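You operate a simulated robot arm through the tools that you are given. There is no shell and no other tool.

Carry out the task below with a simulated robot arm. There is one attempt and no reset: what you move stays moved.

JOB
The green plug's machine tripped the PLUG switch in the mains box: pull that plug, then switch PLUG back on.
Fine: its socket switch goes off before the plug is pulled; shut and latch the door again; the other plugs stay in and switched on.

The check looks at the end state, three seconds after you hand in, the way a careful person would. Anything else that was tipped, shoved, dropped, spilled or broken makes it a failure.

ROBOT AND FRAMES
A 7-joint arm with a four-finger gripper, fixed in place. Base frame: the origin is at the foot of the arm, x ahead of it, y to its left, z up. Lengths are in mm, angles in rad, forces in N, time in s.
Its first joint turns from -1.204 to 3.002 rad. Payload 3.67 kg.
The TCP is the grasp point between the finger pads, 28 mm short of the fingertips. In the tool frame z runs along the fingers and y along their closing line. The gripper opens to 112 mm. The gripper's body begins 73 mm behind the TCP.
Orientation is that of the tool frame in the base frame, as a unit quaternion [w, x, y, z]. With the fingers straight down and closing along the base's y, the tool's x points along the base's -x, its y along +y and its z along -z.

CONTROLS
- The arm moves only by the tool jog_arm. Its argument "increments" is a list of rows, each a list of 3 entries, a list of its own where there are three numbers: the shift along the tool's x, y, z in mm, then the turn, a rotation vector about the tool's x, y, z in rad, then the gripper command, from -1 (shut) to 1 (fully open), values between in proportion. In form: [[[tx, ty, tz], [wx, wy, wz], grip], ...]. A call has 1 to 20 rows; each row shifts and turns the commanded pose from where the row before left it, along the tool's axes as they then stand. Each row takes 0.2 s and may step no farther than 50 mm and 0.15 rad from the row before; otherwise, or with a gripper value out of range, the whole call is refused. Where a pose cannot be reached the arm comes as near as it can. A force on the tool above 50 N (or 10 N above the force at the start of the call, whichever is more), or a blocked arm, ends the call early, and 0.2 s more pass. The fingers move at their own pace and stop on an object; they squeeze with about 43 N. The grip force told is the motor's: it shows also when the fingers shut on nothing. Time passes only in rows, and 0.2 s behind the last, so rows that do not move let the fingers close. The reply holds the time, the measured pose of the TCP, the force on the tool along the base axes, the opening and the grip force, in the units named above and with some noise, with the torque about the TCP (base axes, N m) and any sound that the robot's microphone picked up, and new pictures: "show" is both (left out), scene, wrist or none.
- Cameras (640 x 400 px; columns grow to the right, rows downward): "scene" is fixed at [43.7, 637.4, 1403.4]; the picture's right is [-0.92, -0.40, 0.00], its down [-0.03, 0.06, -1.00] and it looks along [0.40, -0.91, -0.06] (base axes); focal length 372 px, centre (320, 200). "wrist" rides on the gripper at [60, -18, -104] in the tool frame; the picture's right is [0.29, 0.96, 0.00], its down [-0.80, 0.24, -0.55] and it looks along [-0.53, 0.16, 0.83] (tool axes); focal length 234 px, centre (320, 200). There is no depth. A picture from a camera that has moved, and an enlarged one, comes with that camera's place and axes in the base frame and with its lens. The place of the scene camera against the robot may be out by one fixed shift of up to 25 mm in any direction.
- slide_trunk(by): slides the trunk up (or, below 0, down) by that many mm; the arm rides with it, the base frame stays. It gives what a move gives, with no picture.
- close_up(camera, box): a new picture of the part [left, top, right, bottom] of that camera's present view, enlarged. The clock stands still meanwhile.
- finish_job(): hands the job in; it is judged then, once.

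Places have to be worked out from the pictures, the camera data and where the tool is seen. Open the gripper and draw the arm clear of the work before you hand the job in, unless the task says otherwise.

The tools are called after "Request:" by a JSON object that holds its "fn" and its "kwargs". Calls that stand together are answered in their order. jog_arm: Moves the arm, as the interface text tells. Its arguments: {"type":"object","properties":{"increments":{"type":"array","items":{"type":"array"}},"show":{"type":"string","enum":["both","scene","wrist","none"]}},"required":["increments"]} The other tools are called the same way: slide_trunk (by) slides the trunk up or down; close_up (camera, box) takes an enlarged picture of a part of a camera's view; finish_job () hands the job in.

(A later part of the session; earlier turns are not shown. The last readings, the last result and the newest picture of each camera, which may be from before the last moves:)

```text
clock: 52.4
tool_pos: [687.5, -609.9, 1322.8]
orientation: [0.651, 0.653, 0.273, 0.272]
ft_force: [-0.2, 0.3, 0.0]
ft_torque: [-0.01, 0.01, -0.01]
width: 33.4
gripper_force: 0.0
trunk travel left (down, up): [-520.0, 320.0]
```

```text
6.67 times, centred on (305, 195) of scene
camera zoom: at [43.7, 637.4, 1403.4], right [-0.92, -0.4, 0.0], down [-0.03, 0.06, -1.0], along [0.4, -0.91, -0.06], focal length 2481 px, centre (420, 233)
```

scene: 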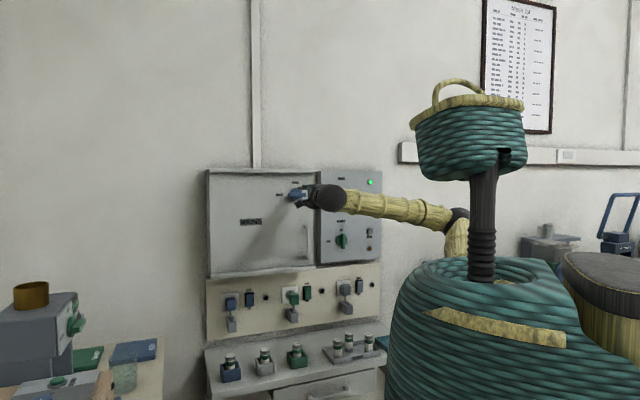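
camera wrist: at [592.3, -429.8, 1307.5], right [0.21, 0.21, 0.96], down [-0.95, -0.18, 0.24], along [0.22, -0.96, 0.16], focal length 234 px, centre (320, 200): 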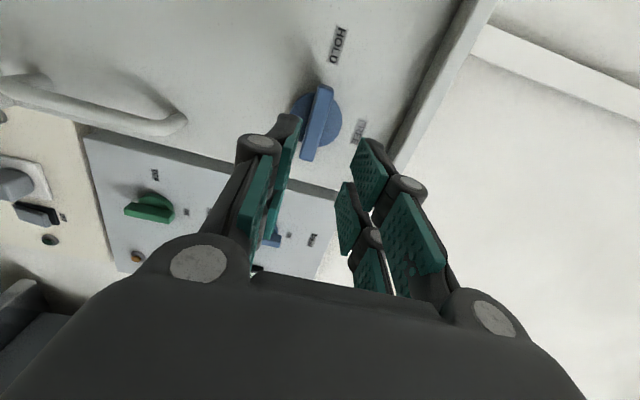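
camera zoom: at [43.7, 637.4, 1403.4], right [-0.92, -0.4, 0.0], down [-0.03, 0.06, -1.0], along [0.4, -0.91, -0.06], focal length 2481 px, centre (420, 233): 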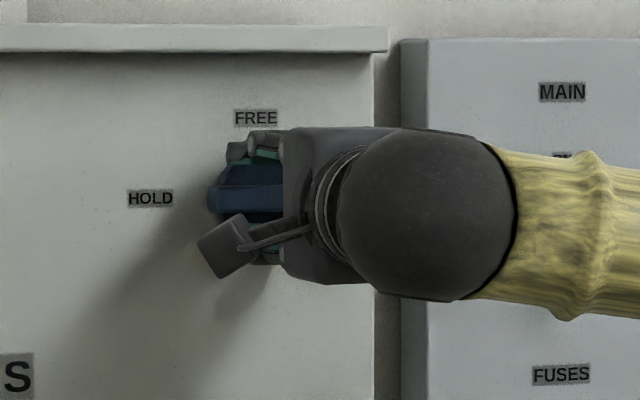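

Still no contact with tips at 945. Continue in 3 mm steps.

Request:
{"fn": "jog_arm", "kwargs": {"increments": [[[0, -1, 3], [0, 0, 0], -0.4], [[0, 0, 3], [0, 0, 0], -0.4], [[0, 0, 3], [0, 0, 0], -0.4]], "show": "none"}}

Request:
{"fn": "close_up", "kwargs": {"camera": "wrist", "box": [200, 40, 440, 190]}}

Request:
{"fn": "close_up", "kwargs": {"camera": "scene", "box": [265, 165, 345, 225]}}

```text
clock: 53.2
tool_pos: [693.4, -615.8, 1323.6]
orientation: [0.652, 0.653, 0.273, 0.272]
ft_force: [-9.7, 9.5, -2.4]
ft_torque: [0.22, 0.25, -0.22]
width: 33.9
gripper_force: 0.4
trunk travel left (down, up): [-520.0, 320.0]
```

```text
2.67 times, centred on (320, 115) of wrist
camera zoom: at [660.8, -499.7, 1306.3], right [0.2, 0.2, 0.96], down [-0.95, -0.18, 0.24], along [0.22, -0.96, 0.16], focal length 624 px, centre (320, 427)
```

zoom: 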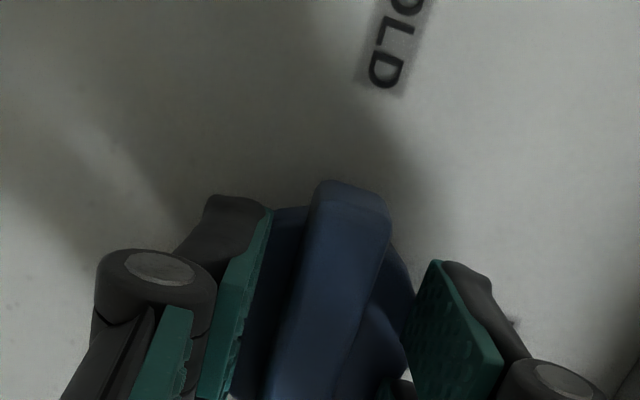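

```text
6.67 times, centred on (305, 195) of scene
camera zoom: at [43.7, 637.4, 1403.4], right [-0.92, -0.4, 0.0], down [-0.03, 0.06, -1.0], along [0.4, -0.91, -0.06], focal length 2481 px, centre (420, 233)
```

zoom: 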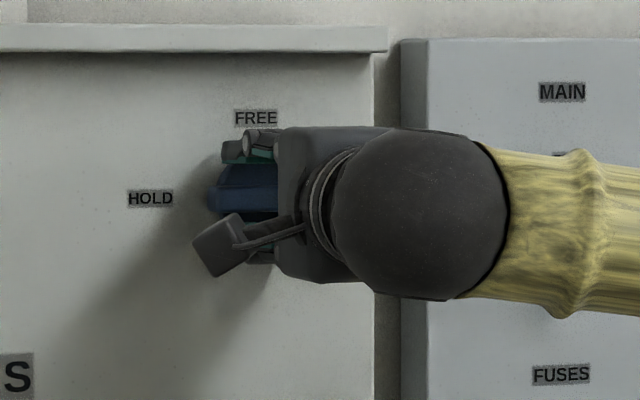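

Light contact (~14 N) at tip depth 954, i.e. the disc face. I'll ease back 2 mm and close the fingers on the bar.

Request:
{"fn": "jog_arm", "kwargs": {"increments": [[[0, 0, -2], [0, 0, 0], -0.4], [[0, 0, 0], [0, 0, 0], -0.6], [[0, 0, 0], [0, 0, 0], -0.8], [[0, 0, 0], [0, 0, 0], -1], [[0, 0, 0], [0, 0, 0], -1]], "show": "none"}}

Request:
{"fn": "close_up", "kwargs": {"camera": "wrist", "box": [200, 40, 440, 190]}}

```text
clock: 54.4
tool_pos: [693.1, -615.3, 1320.8]
orientation: [0.652, 0.654, 0.273, 0.271]
ft_force: [-10.6, 7.5, -19.8]
ft_torque: [0.4, 0.29, -0.55]
width: 15.1
gripper_force: 45.3
trunk travel left (down, up): [-520.0, 320.0]
```

```text
2.67 times, centred on (320, 115) of wrist
camera zoom: at [660.7, -500.0, 1303.8], right [0.21, 0.2, 0.96], down [-0.95, -0.18, 0.24], along [0.22, -0.96, 0.16], focal length 624 px, centre (320, 427)
```

zoom: 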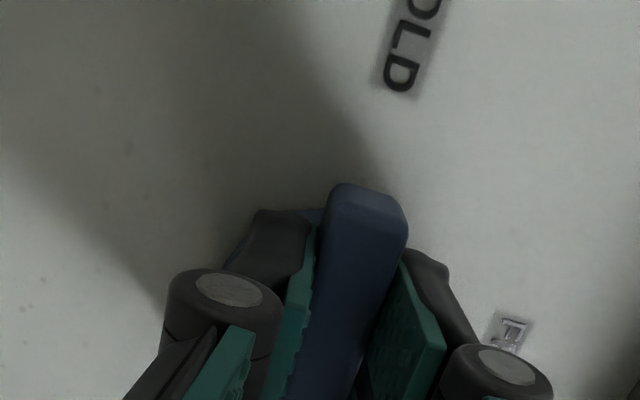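

Bar gripped (15.1 mm). The hand was pulled down slightly, so the bar centre is ~2 mm lower; I'll relax that offset and check the force.

Request:
{"fn": "jog_arm", "kwargs": {"increments": [[[0, -2, -1], [0, 0, 0], -1], [[0, 0, 0], [0, 0, 0], -1]], "show": "none"}}

```text
clock: 55.0
tool_pos: [693.6, -616.3, 1319.5]
orientation: [0.652, 0.654, 0.273, 0.272]
ft_force: [-2.1, 0.4, -9.8]
ft_torque: [0.21, 0.16, 0.19]
width: 15.0
gripper_force: 44.5
trunk travel left (down, up): [-520.0, 320.0]
```

Residual 10 N downward; lower 1 mm more and start turning clockwise (+ about tool z) by ~0.3 rad to check it yields.

Request:
{"fn": "jog_arm", "kwargs": {"increments": [[[0, -1, 0], [0, 0, 0], -1], [[0, 0, 0], [0, 0, 0.1], -1], [[0, 0, 0], [0, 0, 0.1], -1], [[0, 0, 0], [0, 0, 0.1], -1]], "show": "scene"}}

Request:
{"fn": "close_up", "kwargs": {"camera": "wrist", "box": [200, 40, 440, 190]}}

```text
clock: 56.0
tool_pos: [692.3, -614.1, 1318.6]
orientation: [0.604, 0.687, 0.172, 0.366]
ft_force: [2.4, -4.8, 5.2]
ft_torque: [0.24, 0.22, -1.43]
width: 14.8
gripper_force: 45.0
trunk travel left (down, up): [-520.0, 320.0]
```

scene: 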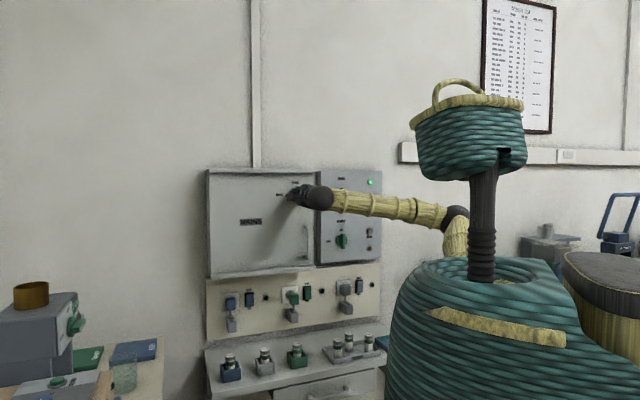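

```text
2.67 times, centred on (320, 115) of wrist
camera zoom: at [662.1, -497.3, 1321.8], right [-0.01, -0.01, 1.0], down [-0.98, -0.2, -0.01], along [0.2, -0.98, -0.01], focal length 624 px, centre (320, 427)
```

zoom: 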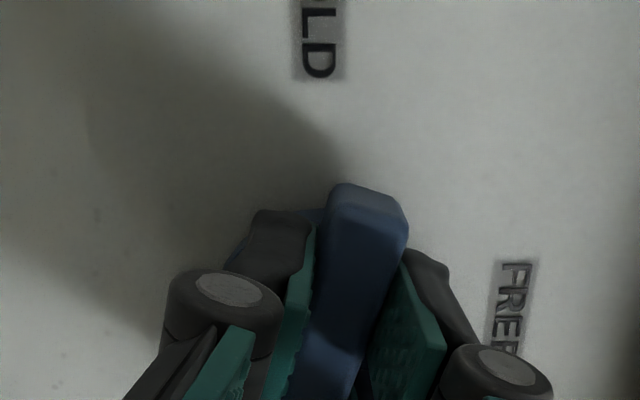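

The bar turns with the hand. Continue turning clockwise in stages.

Request:
{"fn": "jog_arm", "kwargs": {"increments": [[[0, 0, 0], [0, 0, 0.12], -1], [[0, 0, 0], [0, 0, 0.12], -1], [[0, 0, 0], [0, 0, 0.12], -1], [[0, 0, 0], [0, 0, 0.12], -1], [[0, 0, 0], [0, 0, 0.12], -1]], "show": "none"}}

Request:
{"fn": "close_up", "kwargs": {"camera": "wrist", "box": [200, 40, 440, 190]}}

```text
clock: 57.2
tool_pos: [692.6, -614.3, 1320.1]
orientation: [0.469, 0.706, -0.038, 0.529]
ft_force: [-1.8, 1.9, 2.1]
ft_torque: [-0.84, -0.83, 0.85]
width: 15.1
gripper_force: 45.2
trunk travel left (down, up): [-520.0, 320.0]
```

```text
2.67 times, centred on (320, 115) of wrist
camera zoom: at [653.3, -504.5, 1356.7], right [-0.4, -0.41, 0.82], down [-0.87, -0.1, -0.47], along [0.27, -0.91, -0.32], focal length 624 px, centre (320, 427)
```

zoom: 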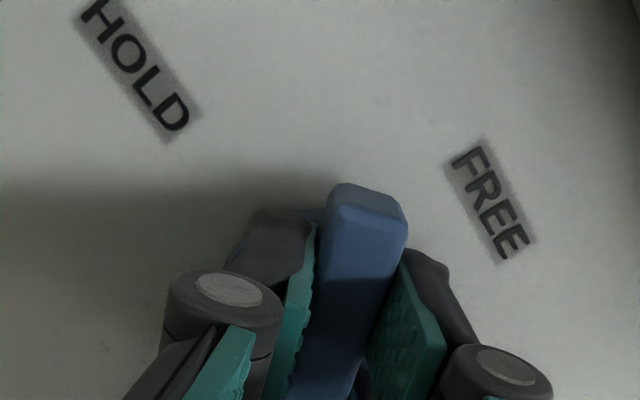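

Turned about 0.9 rad with low forces. Finish the remaining ~0.66 rad.

Request:
{"fn": "jog_arm", "kwargs": {"increments": [[[0, 0, 0], [0, 0, 0.12], -1], [[0, 0, 0], [0, 0, 0.12], -1], [[0, 0, 0], [0, 0, 0.12], -1], [[0, 0, 0], [0, 0, 0.12], -1], [[0, 0, 0], [0, 0, 0.12], -1], [[0, 0, 0], [0, 0, 0.06], -1]], "show": "both"}}

Request:
{"fn": "close_up", "kwargs": {"camera": "wrist", "box": [200, 40, 440, 190]}}

Request:
{"fn": "close_up", "kwargs": {"camera": "scene", "box": [265, 165, 345, 225]}}

```text
clock: 58.6
tool_pos: [692.7, -613.7, 1319.4]
orientation: [0.273, 0.656, -0.266, 0.652]
ft_force: [3.2, 3.8, 2.3]
ft_torque: [-0.9, -0.9, 0.19]
width: 15.2
gripper_force: 45.3
trunk travel left (down, up): [-520.0, 320.0]
camera wrist: at [631.1, -527.9, 1380.6], right [-0.67, -0.68, 0.3], down [-0.57, 0.21, -0.79], along [0.47, -0.7, -0.53], focal length 234 px, centre (320, 200)
```

scene: 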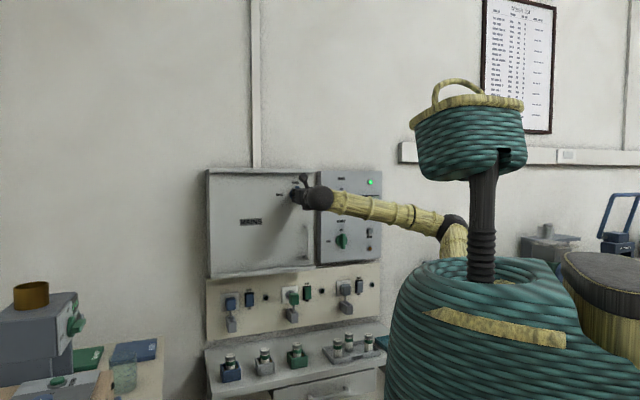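
wrist: 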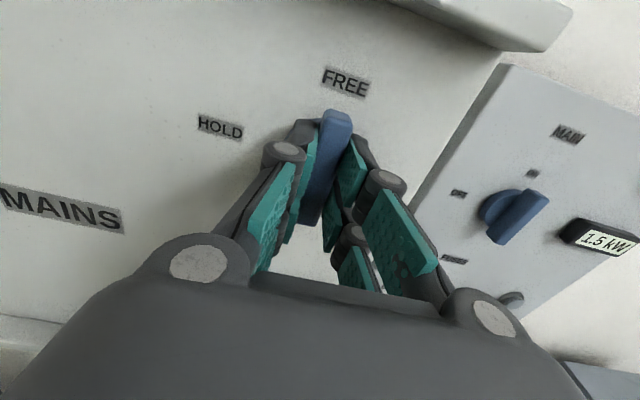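

```text
2.67 times, centred on (320, 115) of wrist
camera zoom: at [631.1, -527.9, 1380.6], right [-0.67, -0.68, 0.3], down [-0.57, 0.21, -0.79], along [0.47, -0.7, -0.53], focal length 624 px, centre (320, 427)
```

zoom: 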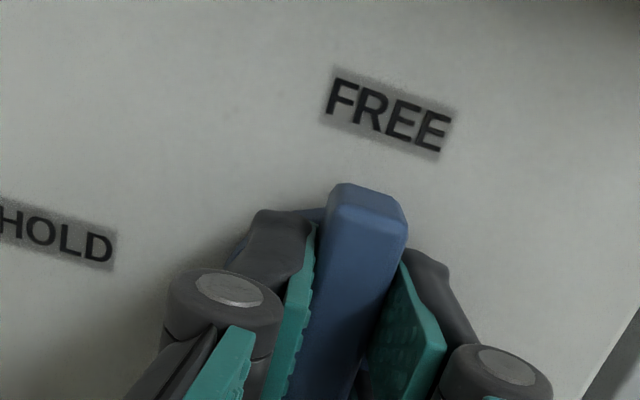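

```text
6.67 times, centred on (305, 195) of scene
camera zoom: at [43.7, 637.4, 1403.4], right [-0.92, -0.4, 0.0], down [-0.03, 0.06, -1.0], along [0.4, -0.91, -0.06], focal length 2481 px, centre (420, 233)
```

zoom: 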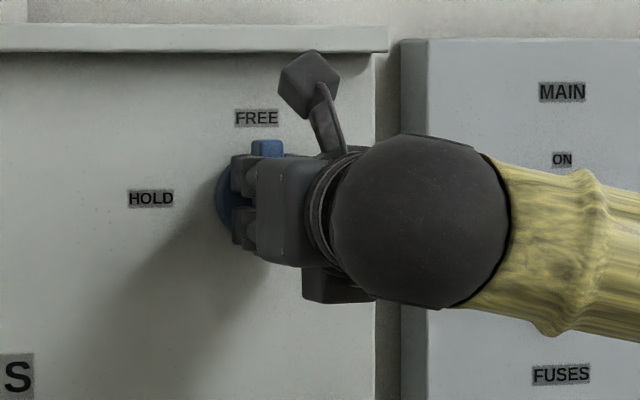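

The bar is vertical, pointing to FREE. Still holding it, I'll try to crack the door open by pulling back ~30 mm along its arc (hinge on the left), rotating slightly with the door.

Request:
{"fn": "jog_arm", "kwargs": {"increments": [[[0, 0, -5], [-0.016, 0, 0], -1], [[0, 0, -6], [-0.019, 0, 0], -1], [[0, 0, -6], [-0.019, 0, 0], -1], [[0, 0, -6], [-0.019, 0, 0], -1], [[0, 0, -6], [-0.019, 0, 0], -1]], "show": "both"}}

Request:
{"fn": "close_up", "kwargs": {"camera": "scene", "box": [190, 150, 400, 290]}}

```text
clock: 59.8
tool_pos: [676.7, -588.6, 1319.3]
orientation: [0.304, 0.644, -0.293, 0.638]
ft_force: [30.1, 22.6, 6.7]
ft_torque: [0.89, 0.79, 0.94]
width: 15.0
gripper_force: 44.9
trunk travel left (down, up): [-520.0, 320.0]
camera wrist: at [622.9, -498.2, 1380.2], right [-0.73, -0.61, 0.3], down [-0.55, 0.26, -0.79], along [0.41, -0.74, -0.53], focal length 234 px, centre (320, 200)
```

scene: 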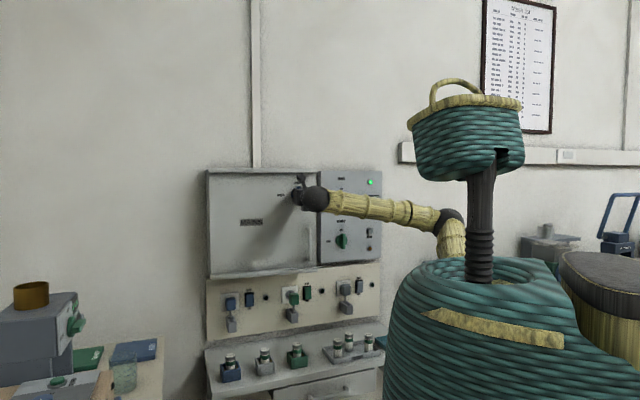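
wrist: 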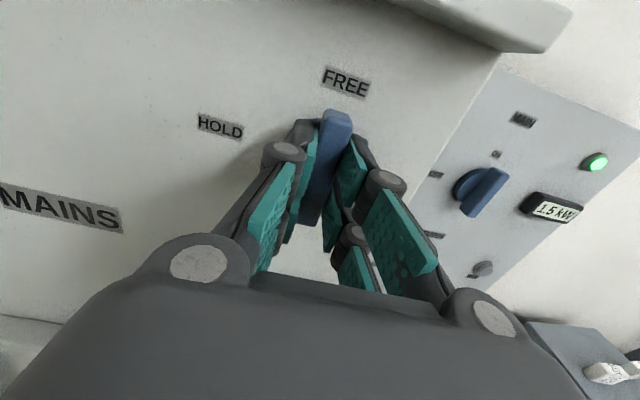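

```text
2.86 times, centred on (295, 220) of scene
camera zoom: at [43.7, 637.4, 1403.4], right [-0.92, -0.4, 0.0], down [-0.03, 0.06, -1.0], along [0.4, -0.91, -0.06], focal length 1063 px, centre (391, 143)
```

zoom: 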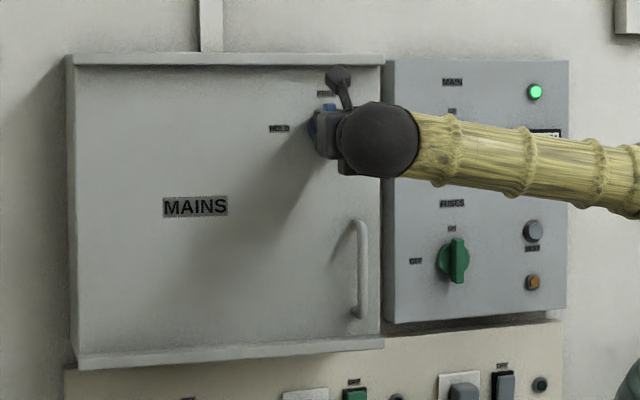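

The door is opening (door features stay fixed in the wrist view while the MAIN panel shifts). The ~37 N sideways load shows the hinge lies ~56 mm behind the TCP, so I'll relieve 3 mm and continue along the corrected arc (per 0.05 rad: 15.8 mm back, 2.8 mm left).

Request:
{"fn": "jog_arm", "kwargs": {"increments": [[[0, -4, 0], [0, 0, 0], -1], [[0, -2.8, -15.8], [-0.05, 0, 0], -1], [[0, -2.8, -15.8], [-0.05, 0, 0], -1], [[0, -2.8, -15.8], [-0.05, 0, 0], -1], [[0, -2.8, -15.8], [-0.05, 0, 0], -1]], "show": "scene"}}

```text
clock: 61.0
tool_pos: [648.8, -533.1, 1318.8]
orientation: [0.365, 0.609, -0.358, 0.606]
ft_force: [9.2, 4.7, -0.7]
ft_torque: [0.87, 0.48, 0.29]
width: 14.8
gripper_force: 45.1
trunk travel left (down, up): [-520.0, 320.0]
```

scene: 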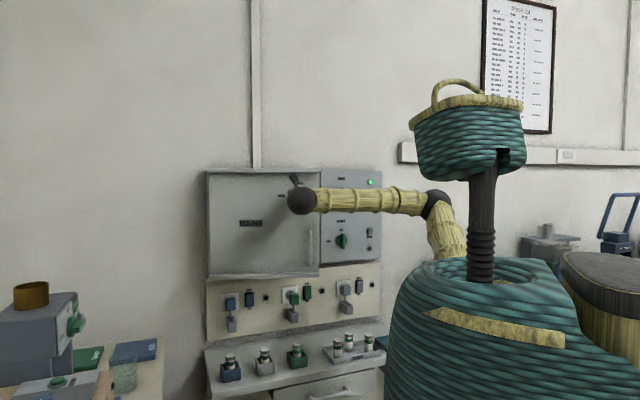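

Forces stay near 10 N. Continue along the arc another 0.4 rad.

Request:
{"fn": "jog_arm", "kwargs": {"increments": [[[0, -3.5, -15.8], [-0.05, 0, 0], -1], [[0, -2.8, -15.8], [-0.05, 0, 0], -1], [[0, -2.8, -15.8], [-0.05, 0, 0], -1], [[0, -2.8, -15.8], [-0.05, 0, 0], -1], [[0, -2.8, -15.8], [-0.05, 0, 0], -1], [[0, -2.8, -15.8], [-0.05, 0, 0], -1], [[0, -2.8, -15.8], [-0.05, 0, 0], -1], [[0, -2.8, -15.8], [-0.05, 0, 0], -1]], "show": "both"}}

```text
clock: 62.8
tool_pos: [629.0, -405.3, 1320.0]
orientation: [0.479, 0.524, -0.47, 0.524]
ft_force: [-3.3, 1.2, 8.7]
ft_torque: [-1.02, -0.15, 0.14]
width: 15.2
gripper_force: 45.2
trunk travel left (down, up): [-520.0, 320.0]
camera wrist: at [636.1, -298.6, 1379.5], right [-0.95, -0.09, 0.3], down [-0.3, 0.52, -0.8], along [-0.08, -0.85, -0.52], focal length 234 px, centre (320, 200)
```

scene: 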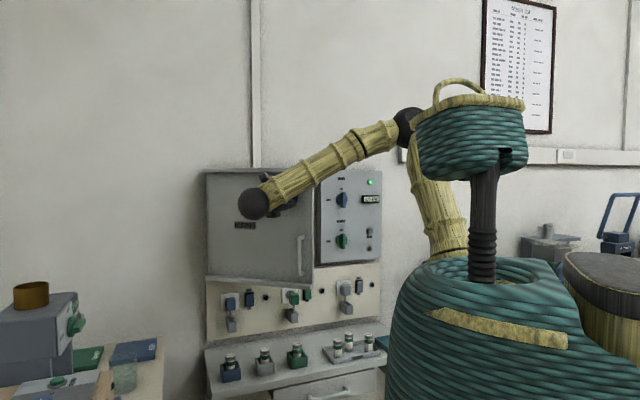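
wrist: 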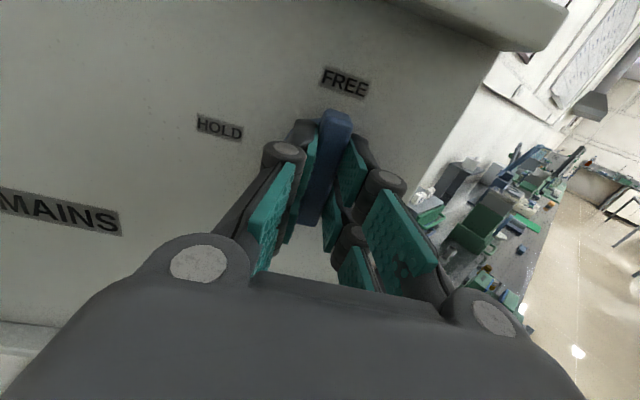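

Door now ~40° open and tracking well. Continue another 0.3 rad.

Request:
{"fn": "jog_arm", "kwargs": {"increments": [[[0, -2.8, -15.8], [-0.05, 0, 0], -1], [[0, -2.8, -15.8], [-0.05, 0, 0], -1], [[0, -2.8, -15.8], [-0.05, 0, 0], -1], [[0, -2.8, -15.8], [-0.05, 0, 0], -1], [[0, -2.8, -15.8], [-0.05, 0, 0], -1], [[0, -2.8, -15.8], [-0.05, 0, 0], -1]], "show": "both"}}

```text
clock: 64.2
tool_pos: [646.6, -312.6, 1319.2]
orientation: [0.552, 0.446, -0.543, 0.448]
ft_force: [-2.9, 0.9, 21.7]
ft_torque: [-1.03, 0.18, 0.15]
width: 15.2
gripper_force: 45.0
trunk travel left (down, up): [-520.0, 320.0]
camera wrist: at [684.8, -212.3, 1378.8], right [-0.94, 0.19, 0.29], down [-0.13, 0.58, -0.8], along [-0.33, -0.79, -0.52], focal length 234 px, centre (320, 200)
```

scene: 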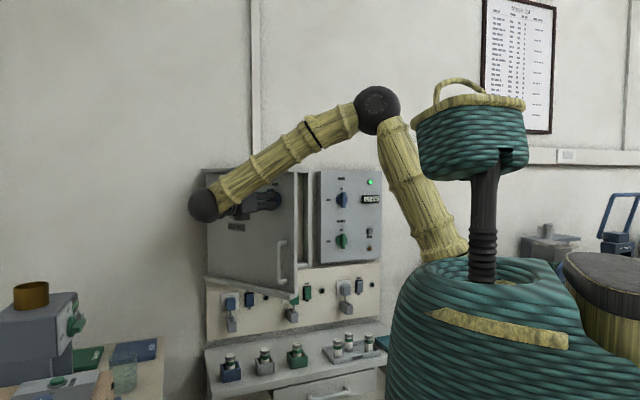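
wrist: 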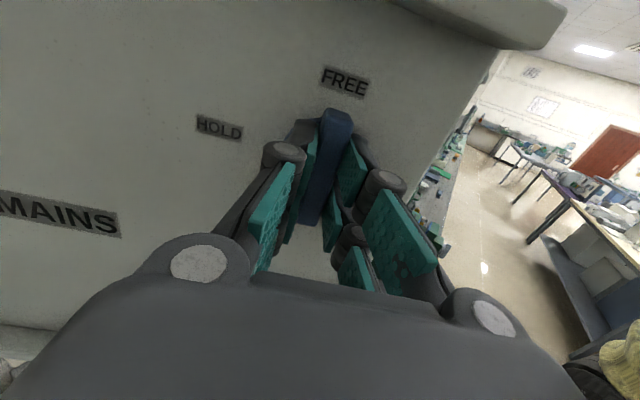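

~57° open. Continue another 0.3 rad, nudging up 1 mm to relieve the vertical load.

Request:
{"fn": "jog_arm", "kwargs": {"increments": [[[1, -2.8, -15.8], [-0.05, 0, 0], -1], [[0.5, -2.8, -15.8], [-0.05, 0, 0], -1], [[0, -2.8, -15.8], [-0.05, 0, 0], -1], [[0, -2.8, -15.8], [-0.05, 0, 0], -1], [[0, -2.8, -15.8], [-0.05, 0, 0], -1], [[0, -2.8, -15.8], [-0.05, 0, 0], -1]], "show": "both"}}

```text
clock: 65.4
tool_pos: [679.4, -245.1, 1320.0]
orientation: [0.599, 0.38, -0.599, 0.371]
ft_force: [-23.0, 17.2, -12.6]
ft_torque: [-1.01, 0.47, 0.82]
width: 15.0
gripper_force: 45.5
trunk travel left (down, up): [-520.0, 320.0]
stopped in row 6: the force on the tool passed its limit at 91 N (the readings are from after the stop); the commanded pose is now the measured one
camera wrist: at [740.3, -159.6, 1382.4], right [-0.86, 0.41, 0.3], down [0.02, 0.61, -0.79], along [-0.51, -0.67, -0.54], focal length 234 px, centre (320, 200)
```

scene: 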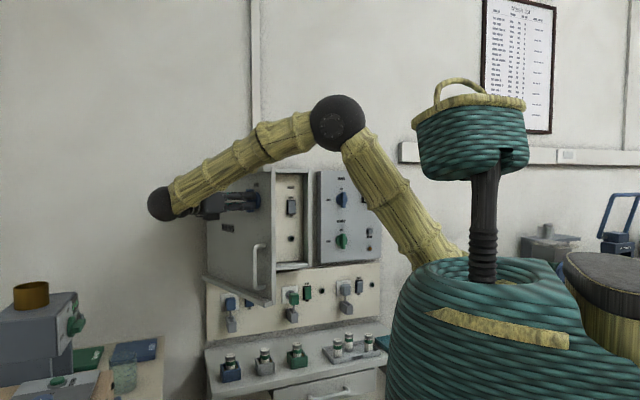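
wrist: 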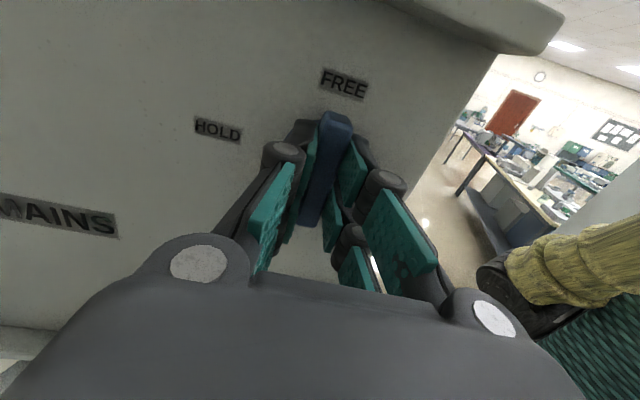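

Hit a load peak at ~71° open (probably arm posture limit), so this is a good place to let go. Let me look at the interior first from the scene camera.

Request:
{"fn": "close_up", "kwargs": {"camera": "scene", "box": [200, 160, 390, 310]}}

Request:
{"fn": "close_up", "kwargs": {"camera": "scene", "box": [262, 165, 322, 275]}}

```text
2.67 times, centred on (295, 235) of scene
camera zoom: at [43.7, 637.4, 1403.4], right [-0.92, -0.4, 0.0], down [-0.03, 0.06, -1.0], along [0.4, -0.91, -0.06], focal length 992 px, centre (387, 107)
```

zoom: 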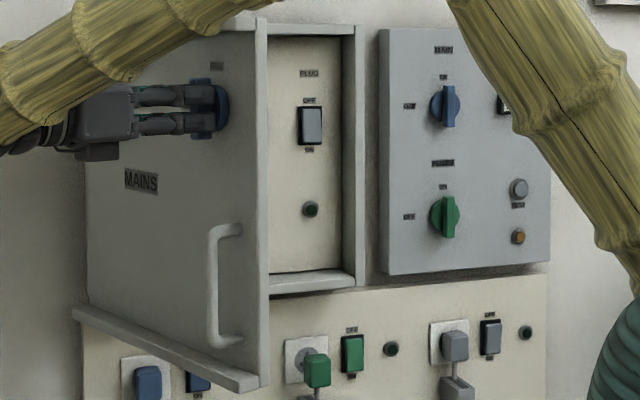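

```text
3.64 times, centred on (292, 220) of scene
camera zoom: at [43.7, 637.4, 1403.4], right [-0.92, -0.4, 0.0], down [-0.03, 0.06, -1.0], along [0.4, -0.91, -0.06], focal length 1354 px, centre (422, 127)
```

zoom: 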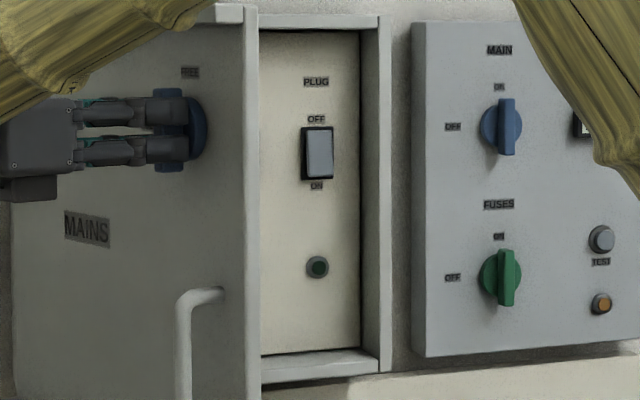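

Inside the open side I can see the PLUG rocker (OFF at top, ON at bottom). I'll open the fingers off the latch bar and retreat straight back from the door.

Request:
{"fn": "jog_arm", "kwargs": {"increments": [[[0, 0, 0], [0, 0, 0], -0.6], [[0, 0, 0], [0, 0, 0], -0.3], [[0, 0, 0], [0, 0, 0], -0.3], [[0, 0, -10], [0, 0, 0], -0.3], [[0, 0, -20], [0, 0, 0], -0.3], [[0, 0, -30], [0, 0, 0], -0.3], [[0, 0, -30], [0, 0, 0], -0.3]], "show": "both"}}

```text
clock: 67.1
tool_pos: [702.9, -254.2, 1338.4]
orientation: [-0.578, -0.393, 0.639, -0.32]
ft_force: [-36.7, 22.5, -0.3]
ft_torque: [-0.23, 0.9, -0.53]
width: 62.8
gripper_force: 22.1
out of reach, approached as far as the arm can: row 7
trunk travel left (down, up): [-520.0, 320.0]
stopped in row 7: the arm was blocked; the commanded pose is now the measured one
camera wrist: at [767.4, -180.3, 1410.6], right [-0.84, 0.43, 0.33], down [0.08, 0.7, -0.71], along [-0.53, -0.57, -0.62], focal length 234 px, centre (320, 200)
```

scene: 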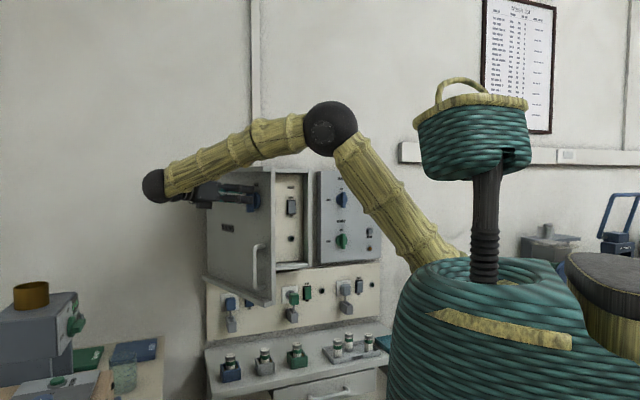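
wrist: 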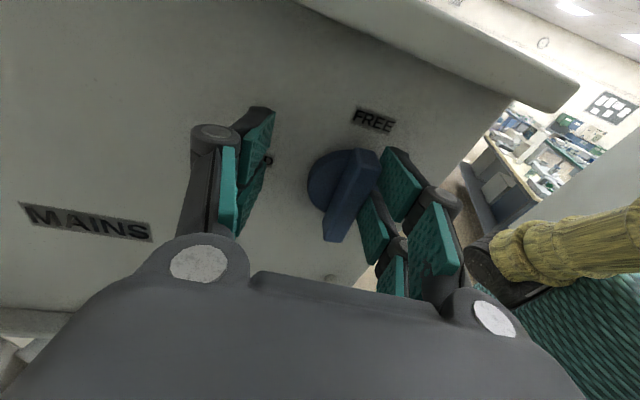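

The arm ran into its posture limit on the retreat and drifted sideways so the bar leans on one finger. I'll open the fingers fully to free the bar before anything else.

Request:
{"fn": "jog_arm", "kwargs": {"increments": [[[0, 0, 0], [0, 0, 0], 0.4], [[0, 0, 0], [0, 0, 0], 1], [[0, 0, 0], [0, 0, 0], 1]], "show": "both"}}

```text
clock: 67.9
tool_pos: [708.3, -257.8, 1334.0]
orientation: [-0.578, -0.395, 0.638, -0.321]
ft_force: [-0.2, -0.2, 0.2]
ft_torque: [0.03, 0.0, 0.0]
width: 112.5
gripper_force: 0.0
trunk travel left (down, up): [-520.0, 320.0]
camera wrist: at [773.1, -183.2, 1407.2], right [-0.84, 0.42, 0.33], down [0.08, 0.7, -0.71], along [-0.53, -0.57, -0.62], focal length 234 px, centre (320, 200)
```

scene: 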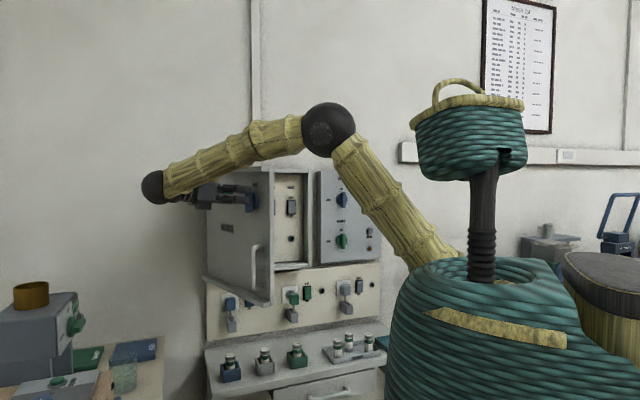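
wrist: 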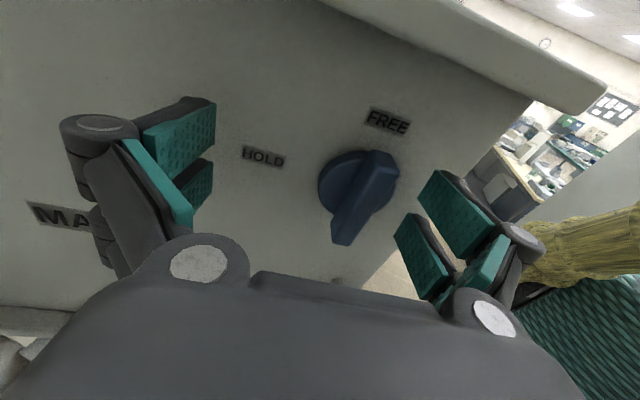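

All forces are zero and the bar is free between wide-open fingers. I'll back off in base +y while rotating the hand back toward the robot's natural heading, a few small rows first.

Request:
{"fn": "jog_arm", "kwargs": {"increments": [[[-1.6, 5.8, -10.4], [0.05, 0, 0], 1], [[-1.6, 5.8, -10.4], [0.05, 0, 0], 1], [[-1.6, 5.8, -10.4], [0.05, 0, 0], 1]], "show": "both"}}

```text
clock: 68.7
tool_pos: [707.9, -240.2, 1329.1]
orientation: [-0.547, -0.439, 0.619, -0.353]
ft_force: [-0.1, -0.8, 0.2]
ft_torque: [0.0, 0.01, -0.01]
width: 111.8
gripper_force: 0.1
trunk travel left (down, up): [-520.0, 320.0]
camera wrist: at [762.0, -160.5, 1405.3], right [-0.9, 0.3, 0.33], down [-0.01, 0.72, -0.69], along [-0.45, -0.62, -0.64], focal length 234 px, centre (320, 200)
```

scene: 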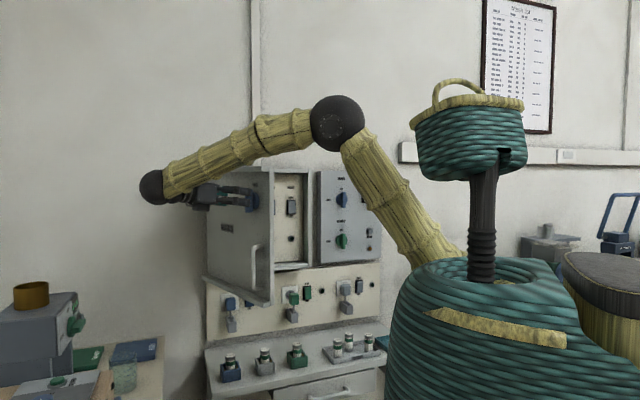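
wrist: 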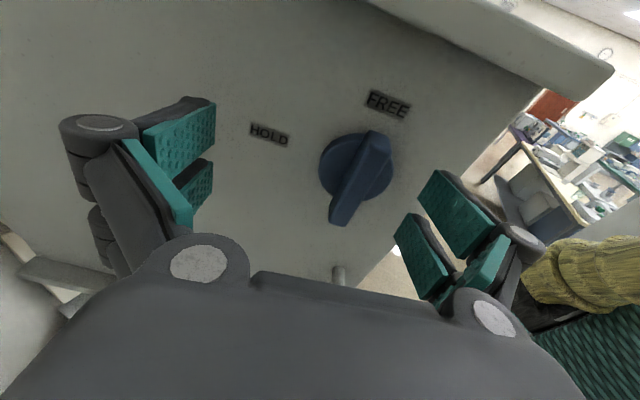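

Clearing well. Continue away from the door with larger steps.

Request:
{"fn": "jog_arm", "kwargs": {"increments": [[[-3.8, 13.8, -21.1], [0.08, 0, 0], 1], [[-3.8, 12, -22], [0.08, 0, 0], 1], [[-3.8, 10, -23], [0.08, 0, 0], 1], [[-3.8, 8, -24], [0.08, 0, 0], 1]], "show": "both"}}

```text
clock: 69.9
tool_pos: [692.8, -168.6, 1333.0]
orientation: [-0.455, -0.533, 0.575, -0.423]
ft_force: [-0.6, 0.2, 0.2]
ft_torque: [0.05, 0.01, -0.01]
width: 112.3
gripper_force: 0.1
trunk travel left (down, up): [-520.0, 320.0]
stopped in row 4: the arm was blocked; the commanded pose is now the measured one
camera wrist: at [716.6, -83.1, 1416.2], right [-0.96, 0.01, 0.28], down [-0.18, 0.74, -0.65], along [-0.21, -0.68, -0.71], focal length 234 px, centre (320, 200)
```

scene: 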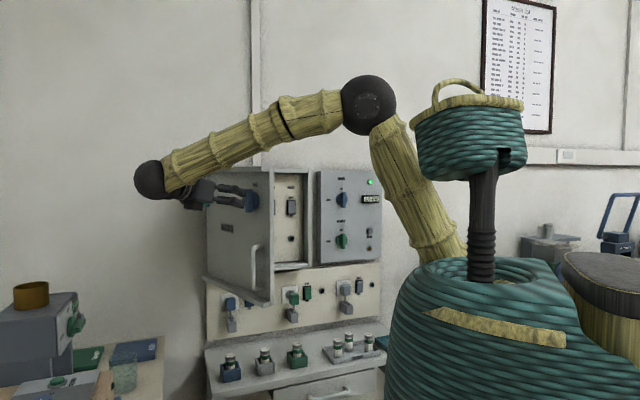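
wrist: 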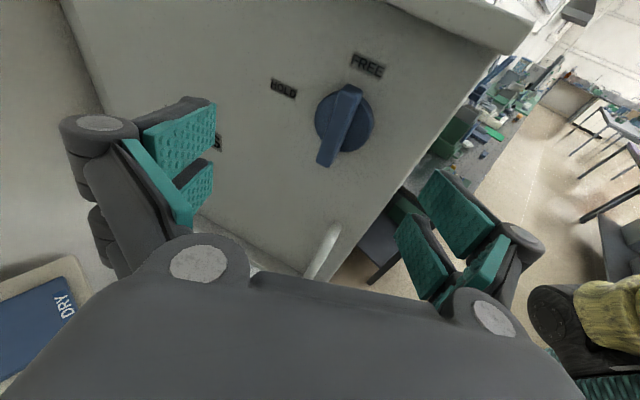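

The arm folds up against its own elbow limit here, so rather than squeezing around the door edge I'll go over it: raise the trunk 220 mm so the hand passes above the open door.

Request:
{"fn": "slide_trunk", "kwargs": {"by": 220}}

Request:
{"fn": "jog_arm", "kwargs": {"increments": [[[0, 0, 0], [0.1, 0, 0], 1]], "show": "both"}}

```text
clock: 72.2
tool_pos: [692.3, -168.9, 1553.1]
orientation: [-0.457, -0.532, 0.575, -0.422]
ft_force: [-0.3, -0.4, -0.3]
ft_torque: [0.01, 0.02, 0.01]
width: 112.1
gripper_force: 0.1
trunk travel left (down, up): [-740.0, 100.0]
```

```text
clock: 72.7
tool_pos: [689.3, -164.6, 1554.4]
orientation: [0.429, 0.553, -0.551, 0.454]
ft_force: [-0.6, 0.5, 0.3]
ft_torque: [0.02, -0.01, 0.06]
width: 111.7
gripper_force: 0.1
trunk travel left (down, up): [-740.0, 100.0]
camera wrist: at [702.6, -75.5, 1637.4], right [-0.96, -0.09, 0.26], down [-0.24, 0.71, -0.66], along [-0.13, -0.7, -0.7], focal length 234 px, centre (320, 200)
```

scene: 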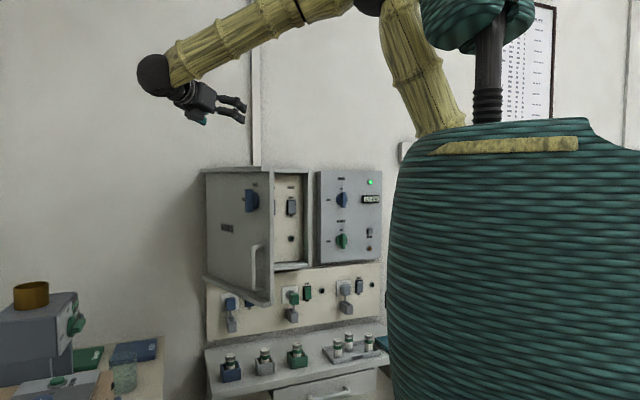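
wrist: 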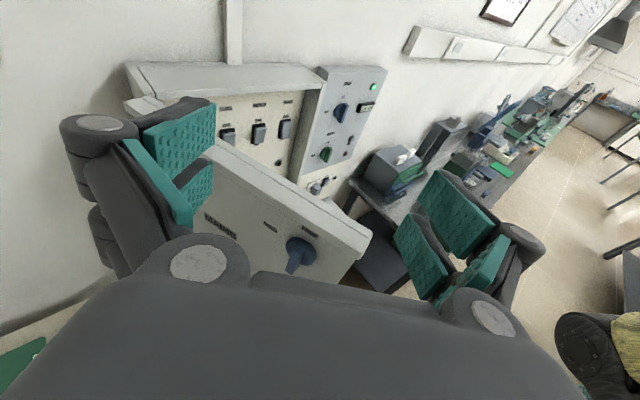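

The hand is now above the door, and the wrist camera sees into the box with three rockers. I'll zoom in on them.

Request:
{"fn": "close_up", "kwargs": {"camera": "wrist", "box": [200, 70, 340, 190]}}

Request:
{"fn": "close_up", "kwargs": {"camera": "scene", "box": [200, 160, 330, 310]}}

```text
3.33 times, centred on (270, 130) of wrist
camera zoom: at [702.6, -75.5, 1637.4], right [-0.96, -0.09, 0.26], down [-0.24, 0.71, -0.66], along [-0.13, -0.7, -0.7], focal length 781 px, centre (487, 433)
```

zoom: 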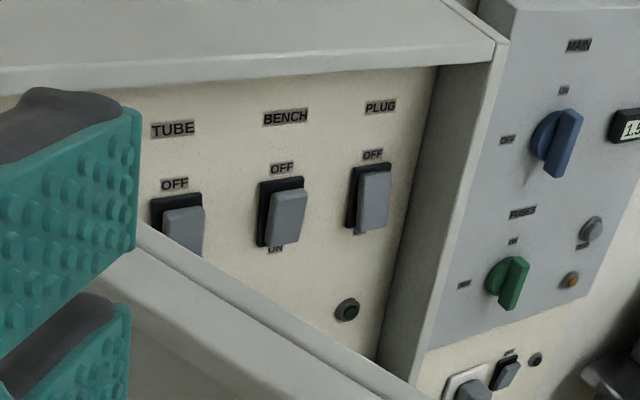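

```text
2.67 times, centred on (265, 235) of scene
camera zoom: at [43.7, 637.4, 1403.4], right [-0.92, -0.4, 0.0], down [-0.03, 0.06, -1.0], along [0.4, -0.91, -0.06], focal length 992 px, centre (467, 107)
```

zoom: 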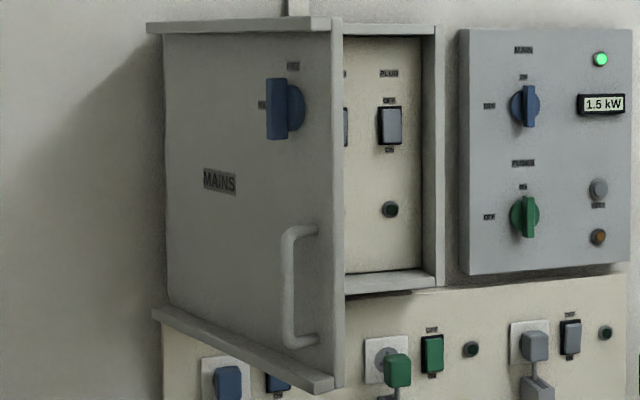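

Three rockers inside: TUBE, BENCH, PLUG; PLUG is rightmost at about u −50, z 1270, depth ~1020. I'll level the hand and swing across above the door to a spot in front of the right half of the box.

Request:
{"fn": "jog_arm", "kwargs": {"increments": [[[0, 0, 0], [0, 0.11, 0], 1], [[0, 0, 0], [0, 0.11, 0], 1], [[0, 26.1, 39.1], [0.108, 0, 0], 0.5], [[0, 30, 36.2], [0.108, 0, 0], 0], [[0, 33.6, 32.8], [0.108, 0, 0], -0.5], [[0, 37.1, 28.8], [0.108, 0, 0], -1], [[0, 40.2, 24.4], [0.108, 0, 0], -1], [[0, 42.5, 20.1], [0.108, 0, 0], -1], [[0, 44.4, 15.5], [0.108, 0, 0], -1]], "show": "both"}}

```text
clock: 74.8
tool_pos: [527.1, -334.2, 1603.3]
orientation: [0.349, 0.6, -0.145, 0.705]
ft_force: [-0.8, -0.8, 0.4]
ft_torque: [0.02, 0.01, 0.03]
width: 0.0
gripper_force: 35.3
trunk travel left (down, up): [-740.0, 100.0]
stopped in row 9: the arm was blocked; the commanded pose is now the measured one
camera wrist: at [457.3, -236.6, 1631.9], right [-0.65, -0.59, 0.48], down [-0.54, -0.08, -0.84], along [0.53, -0.8, -0.27], focal length 234 px, centre (320, 200)
```

scene: 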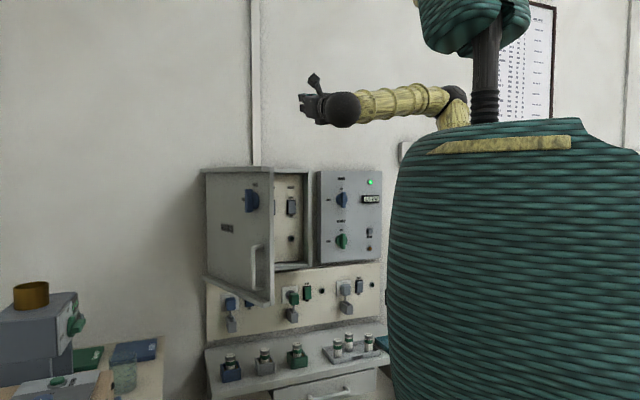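
wrist: 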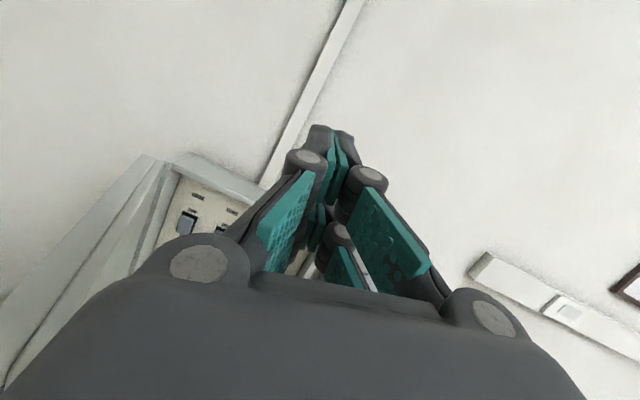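

The arm switched posture mid-way (elbow now lower), leaving the hand tilted. I'll correct the orientation back to level facing the wall.

Request:
{"fn": "jog_arm", "kwargs": {"increments": [[[0, 0, 0], [-0.0203, -0.083, 0.0703], -1], [[0, 0, 0], [-0.0203, -0.083, 0.0703], -1], [[0, 0, 0], [-0.0203, -0.083, 0.0703], -1], [[0, 0, 0], [0, 0, 0], -1]], "show": "both"}}

```text
clock: 75.8
tool_pos: [523.1, -321.3, 1604.5]
orientation: [0.273, 0.653, -0.268, 0.654]
ft_force: [0.3, -0.4, 0.8]
ft_torque: [0.01, 0.02, 0.04]
width: 0.0
gripper_force: 35.5
trunk travel left (down, up): [-740.0, 100.0]
camera wrist: at [462.9, -233.5, 1665.4], right [-0.68, -0.67, 0.29], down [-0.56, 0.22, -0.8], along [0.47, -0.71, -0.53], focal length 234 px, centre (320, 200)
```

scene: 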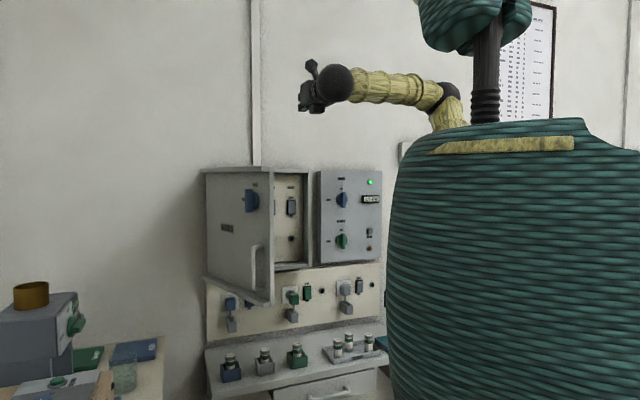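
wrist: 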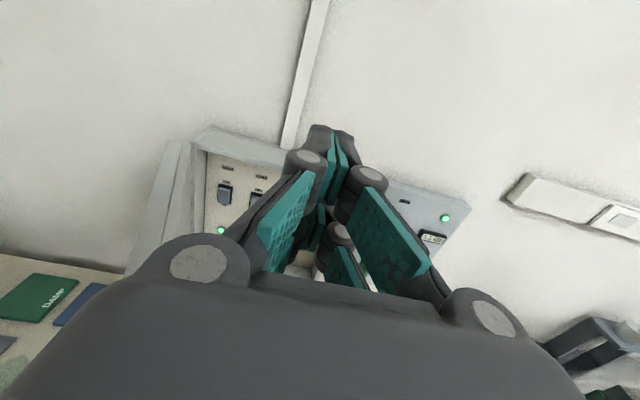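

Level again, facing the wall at u −143, depth 597, with the door still standing open. I'll move right to u ≈ −50 and forward to depth ~700, then roll −90° (camera left) for a flat pressing tip.

Request:
{"fn": "jog_arm", "kwargs": {"increments": [[[0, 23.3, 26], [0, 0, 0], -1], [[0, 23.3, 26], [0, 0, 0], -1], [[0, 23.3, 26], [0, 0, 0], -1], [[0, 23.3, 26], [0, 0, 0], -1], [[0, 0, 0], [0, 0, -0.1428], -1], [[0, 0, 0], [0, 0, -0.1428], -1], [[0, 0, 0], [0, 0, -0.1428], -1], [[0, 0, 0], [0, 0, -0.1428], -1], [[0, 0, 0], [0, 0, -0.1428], -1], [[0, 0, 0], [0, 0, -0.1428], -1], [[0, 0, 0], [0, 0, -0.1428], -1], [[0, 0, 0], [0, 0, -0.1428], -1], [[0, 0, 0], [0, 0, -0.1428], -1], [[0, 0, 0], [0, 0, -0.1428], -1], [[0, 0, 0], [0, 0, -0.1428], -1]], "show": "both"}}

```text
clock: 79.0
tool_pos: [531.8, -460.5, 1606.2]
orientation: [0.656, 0.651, 0.273, 0.269]
ft_force: [0.0, 0.0, -0.3]
ft_torque: [0.0, -0.01, 0.0]
width: 0.0
gripper_force: 35.3
trunk travel left (down, up): [-740.0, 100.0]
camera wrist: at [500.2, -344.0, 1587.7], right [0.21, 0.21, 0.96], down [-0.96, -0.17, 0.24], along [0.21, -0.96, 0.17], focal length 234 px, centre (320, 200)
```

scene: 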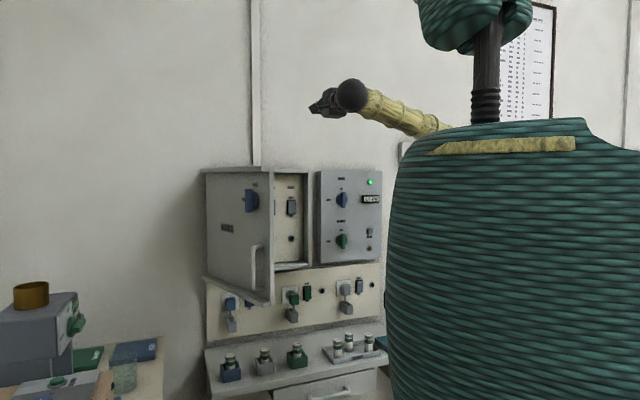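
wrist: 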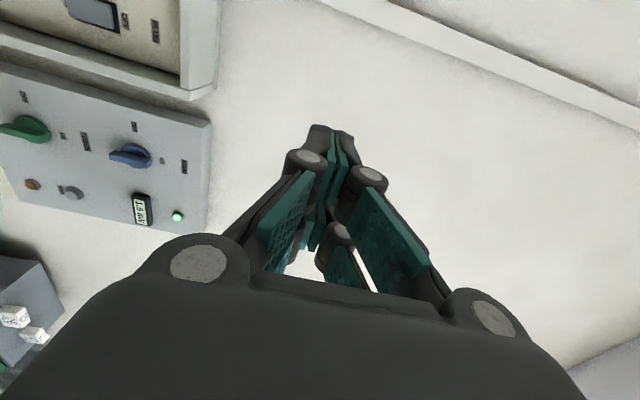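

Now slide the trunk down 345 mm to bring the hand level with the PLUG rocker and take new pictures.

Request:
{"fn": "slide_trunk", "kwargs": {"by": -345}}

Request:
{"fn": "close_up", "kwargs": {"camera": "wrist", "box": [0, 0, 640, 400]}}

Request:
{"fn": "close_up", "kwargs": {"camera": "wrist", "box": [200, 0, 440, 150]}}

Request:
{"fn": "close_up", "kwargs": {"camera": "scene", "box": [200, 150, 400, 310]}}

```text
clock: 82.4
tool_pos: [532.3, -458.9, 1261.3]
orientation: [0.656, 0.65, 0.272, 0.269]
ft_force: [0.1, -0.9, 0.1]
ft_torque: [-0.02, 0.02, -0.03]
width: 0.1
gripper_force: 35.9
trunk travel left (down, up): [-395.0, 445.0]
```

```text
1.00 times, centred on (320, 200) of wrist (not enlarged: the box is as wide or as high as the picture)
camera zoom: at [500.2, -343.7, 1242.9], right [0.2, 0.21, 0.96], down [-0.96, -0.17, 0.24], along [0.21, -0.96, 0.17], focal length 234 px, centre (320, 200)
```

zoom: 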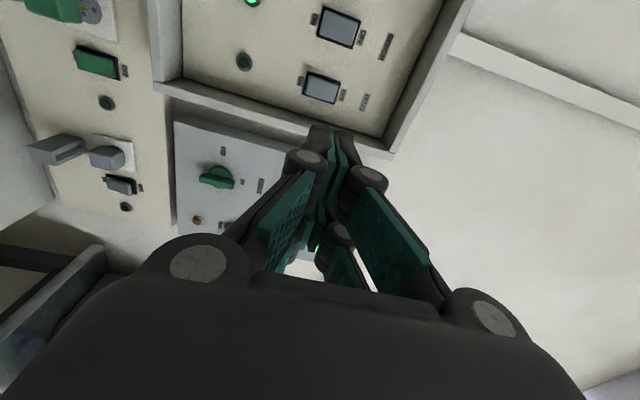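

```text
2.67 times, centred on (320, 75) of wrist
camera zoom: at [500.2, -343.7, 1242.9], right [0.2, 0.21, 0.96], down [-0.96, -0.17, 0.24], along [0.21, -0.96, 0.17], focal length 624 px, centre (320, 533)
```

zoom: 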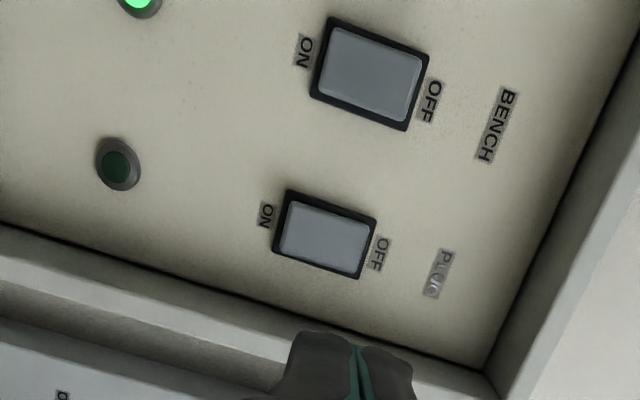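

```text
2.50 times, centred on (300, 230) of scene
camera zoom: at [43.7, 637.4, 1403.4], right [-0.92, -0.4, 0.0], down [-0.03, 0.06, -1.0], along [0.4, -0.91, -0.06], focal length 930 px, centre (370, 125)
```

zoom: 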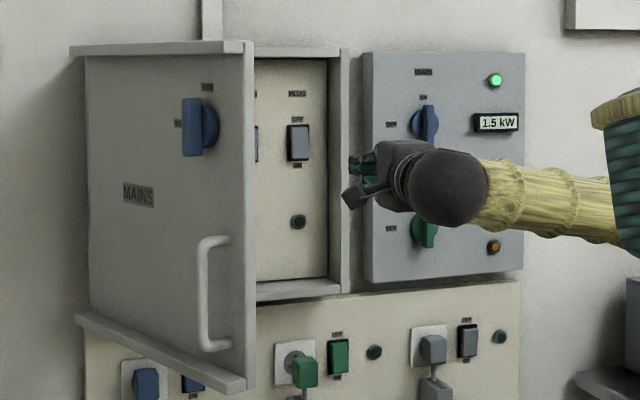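

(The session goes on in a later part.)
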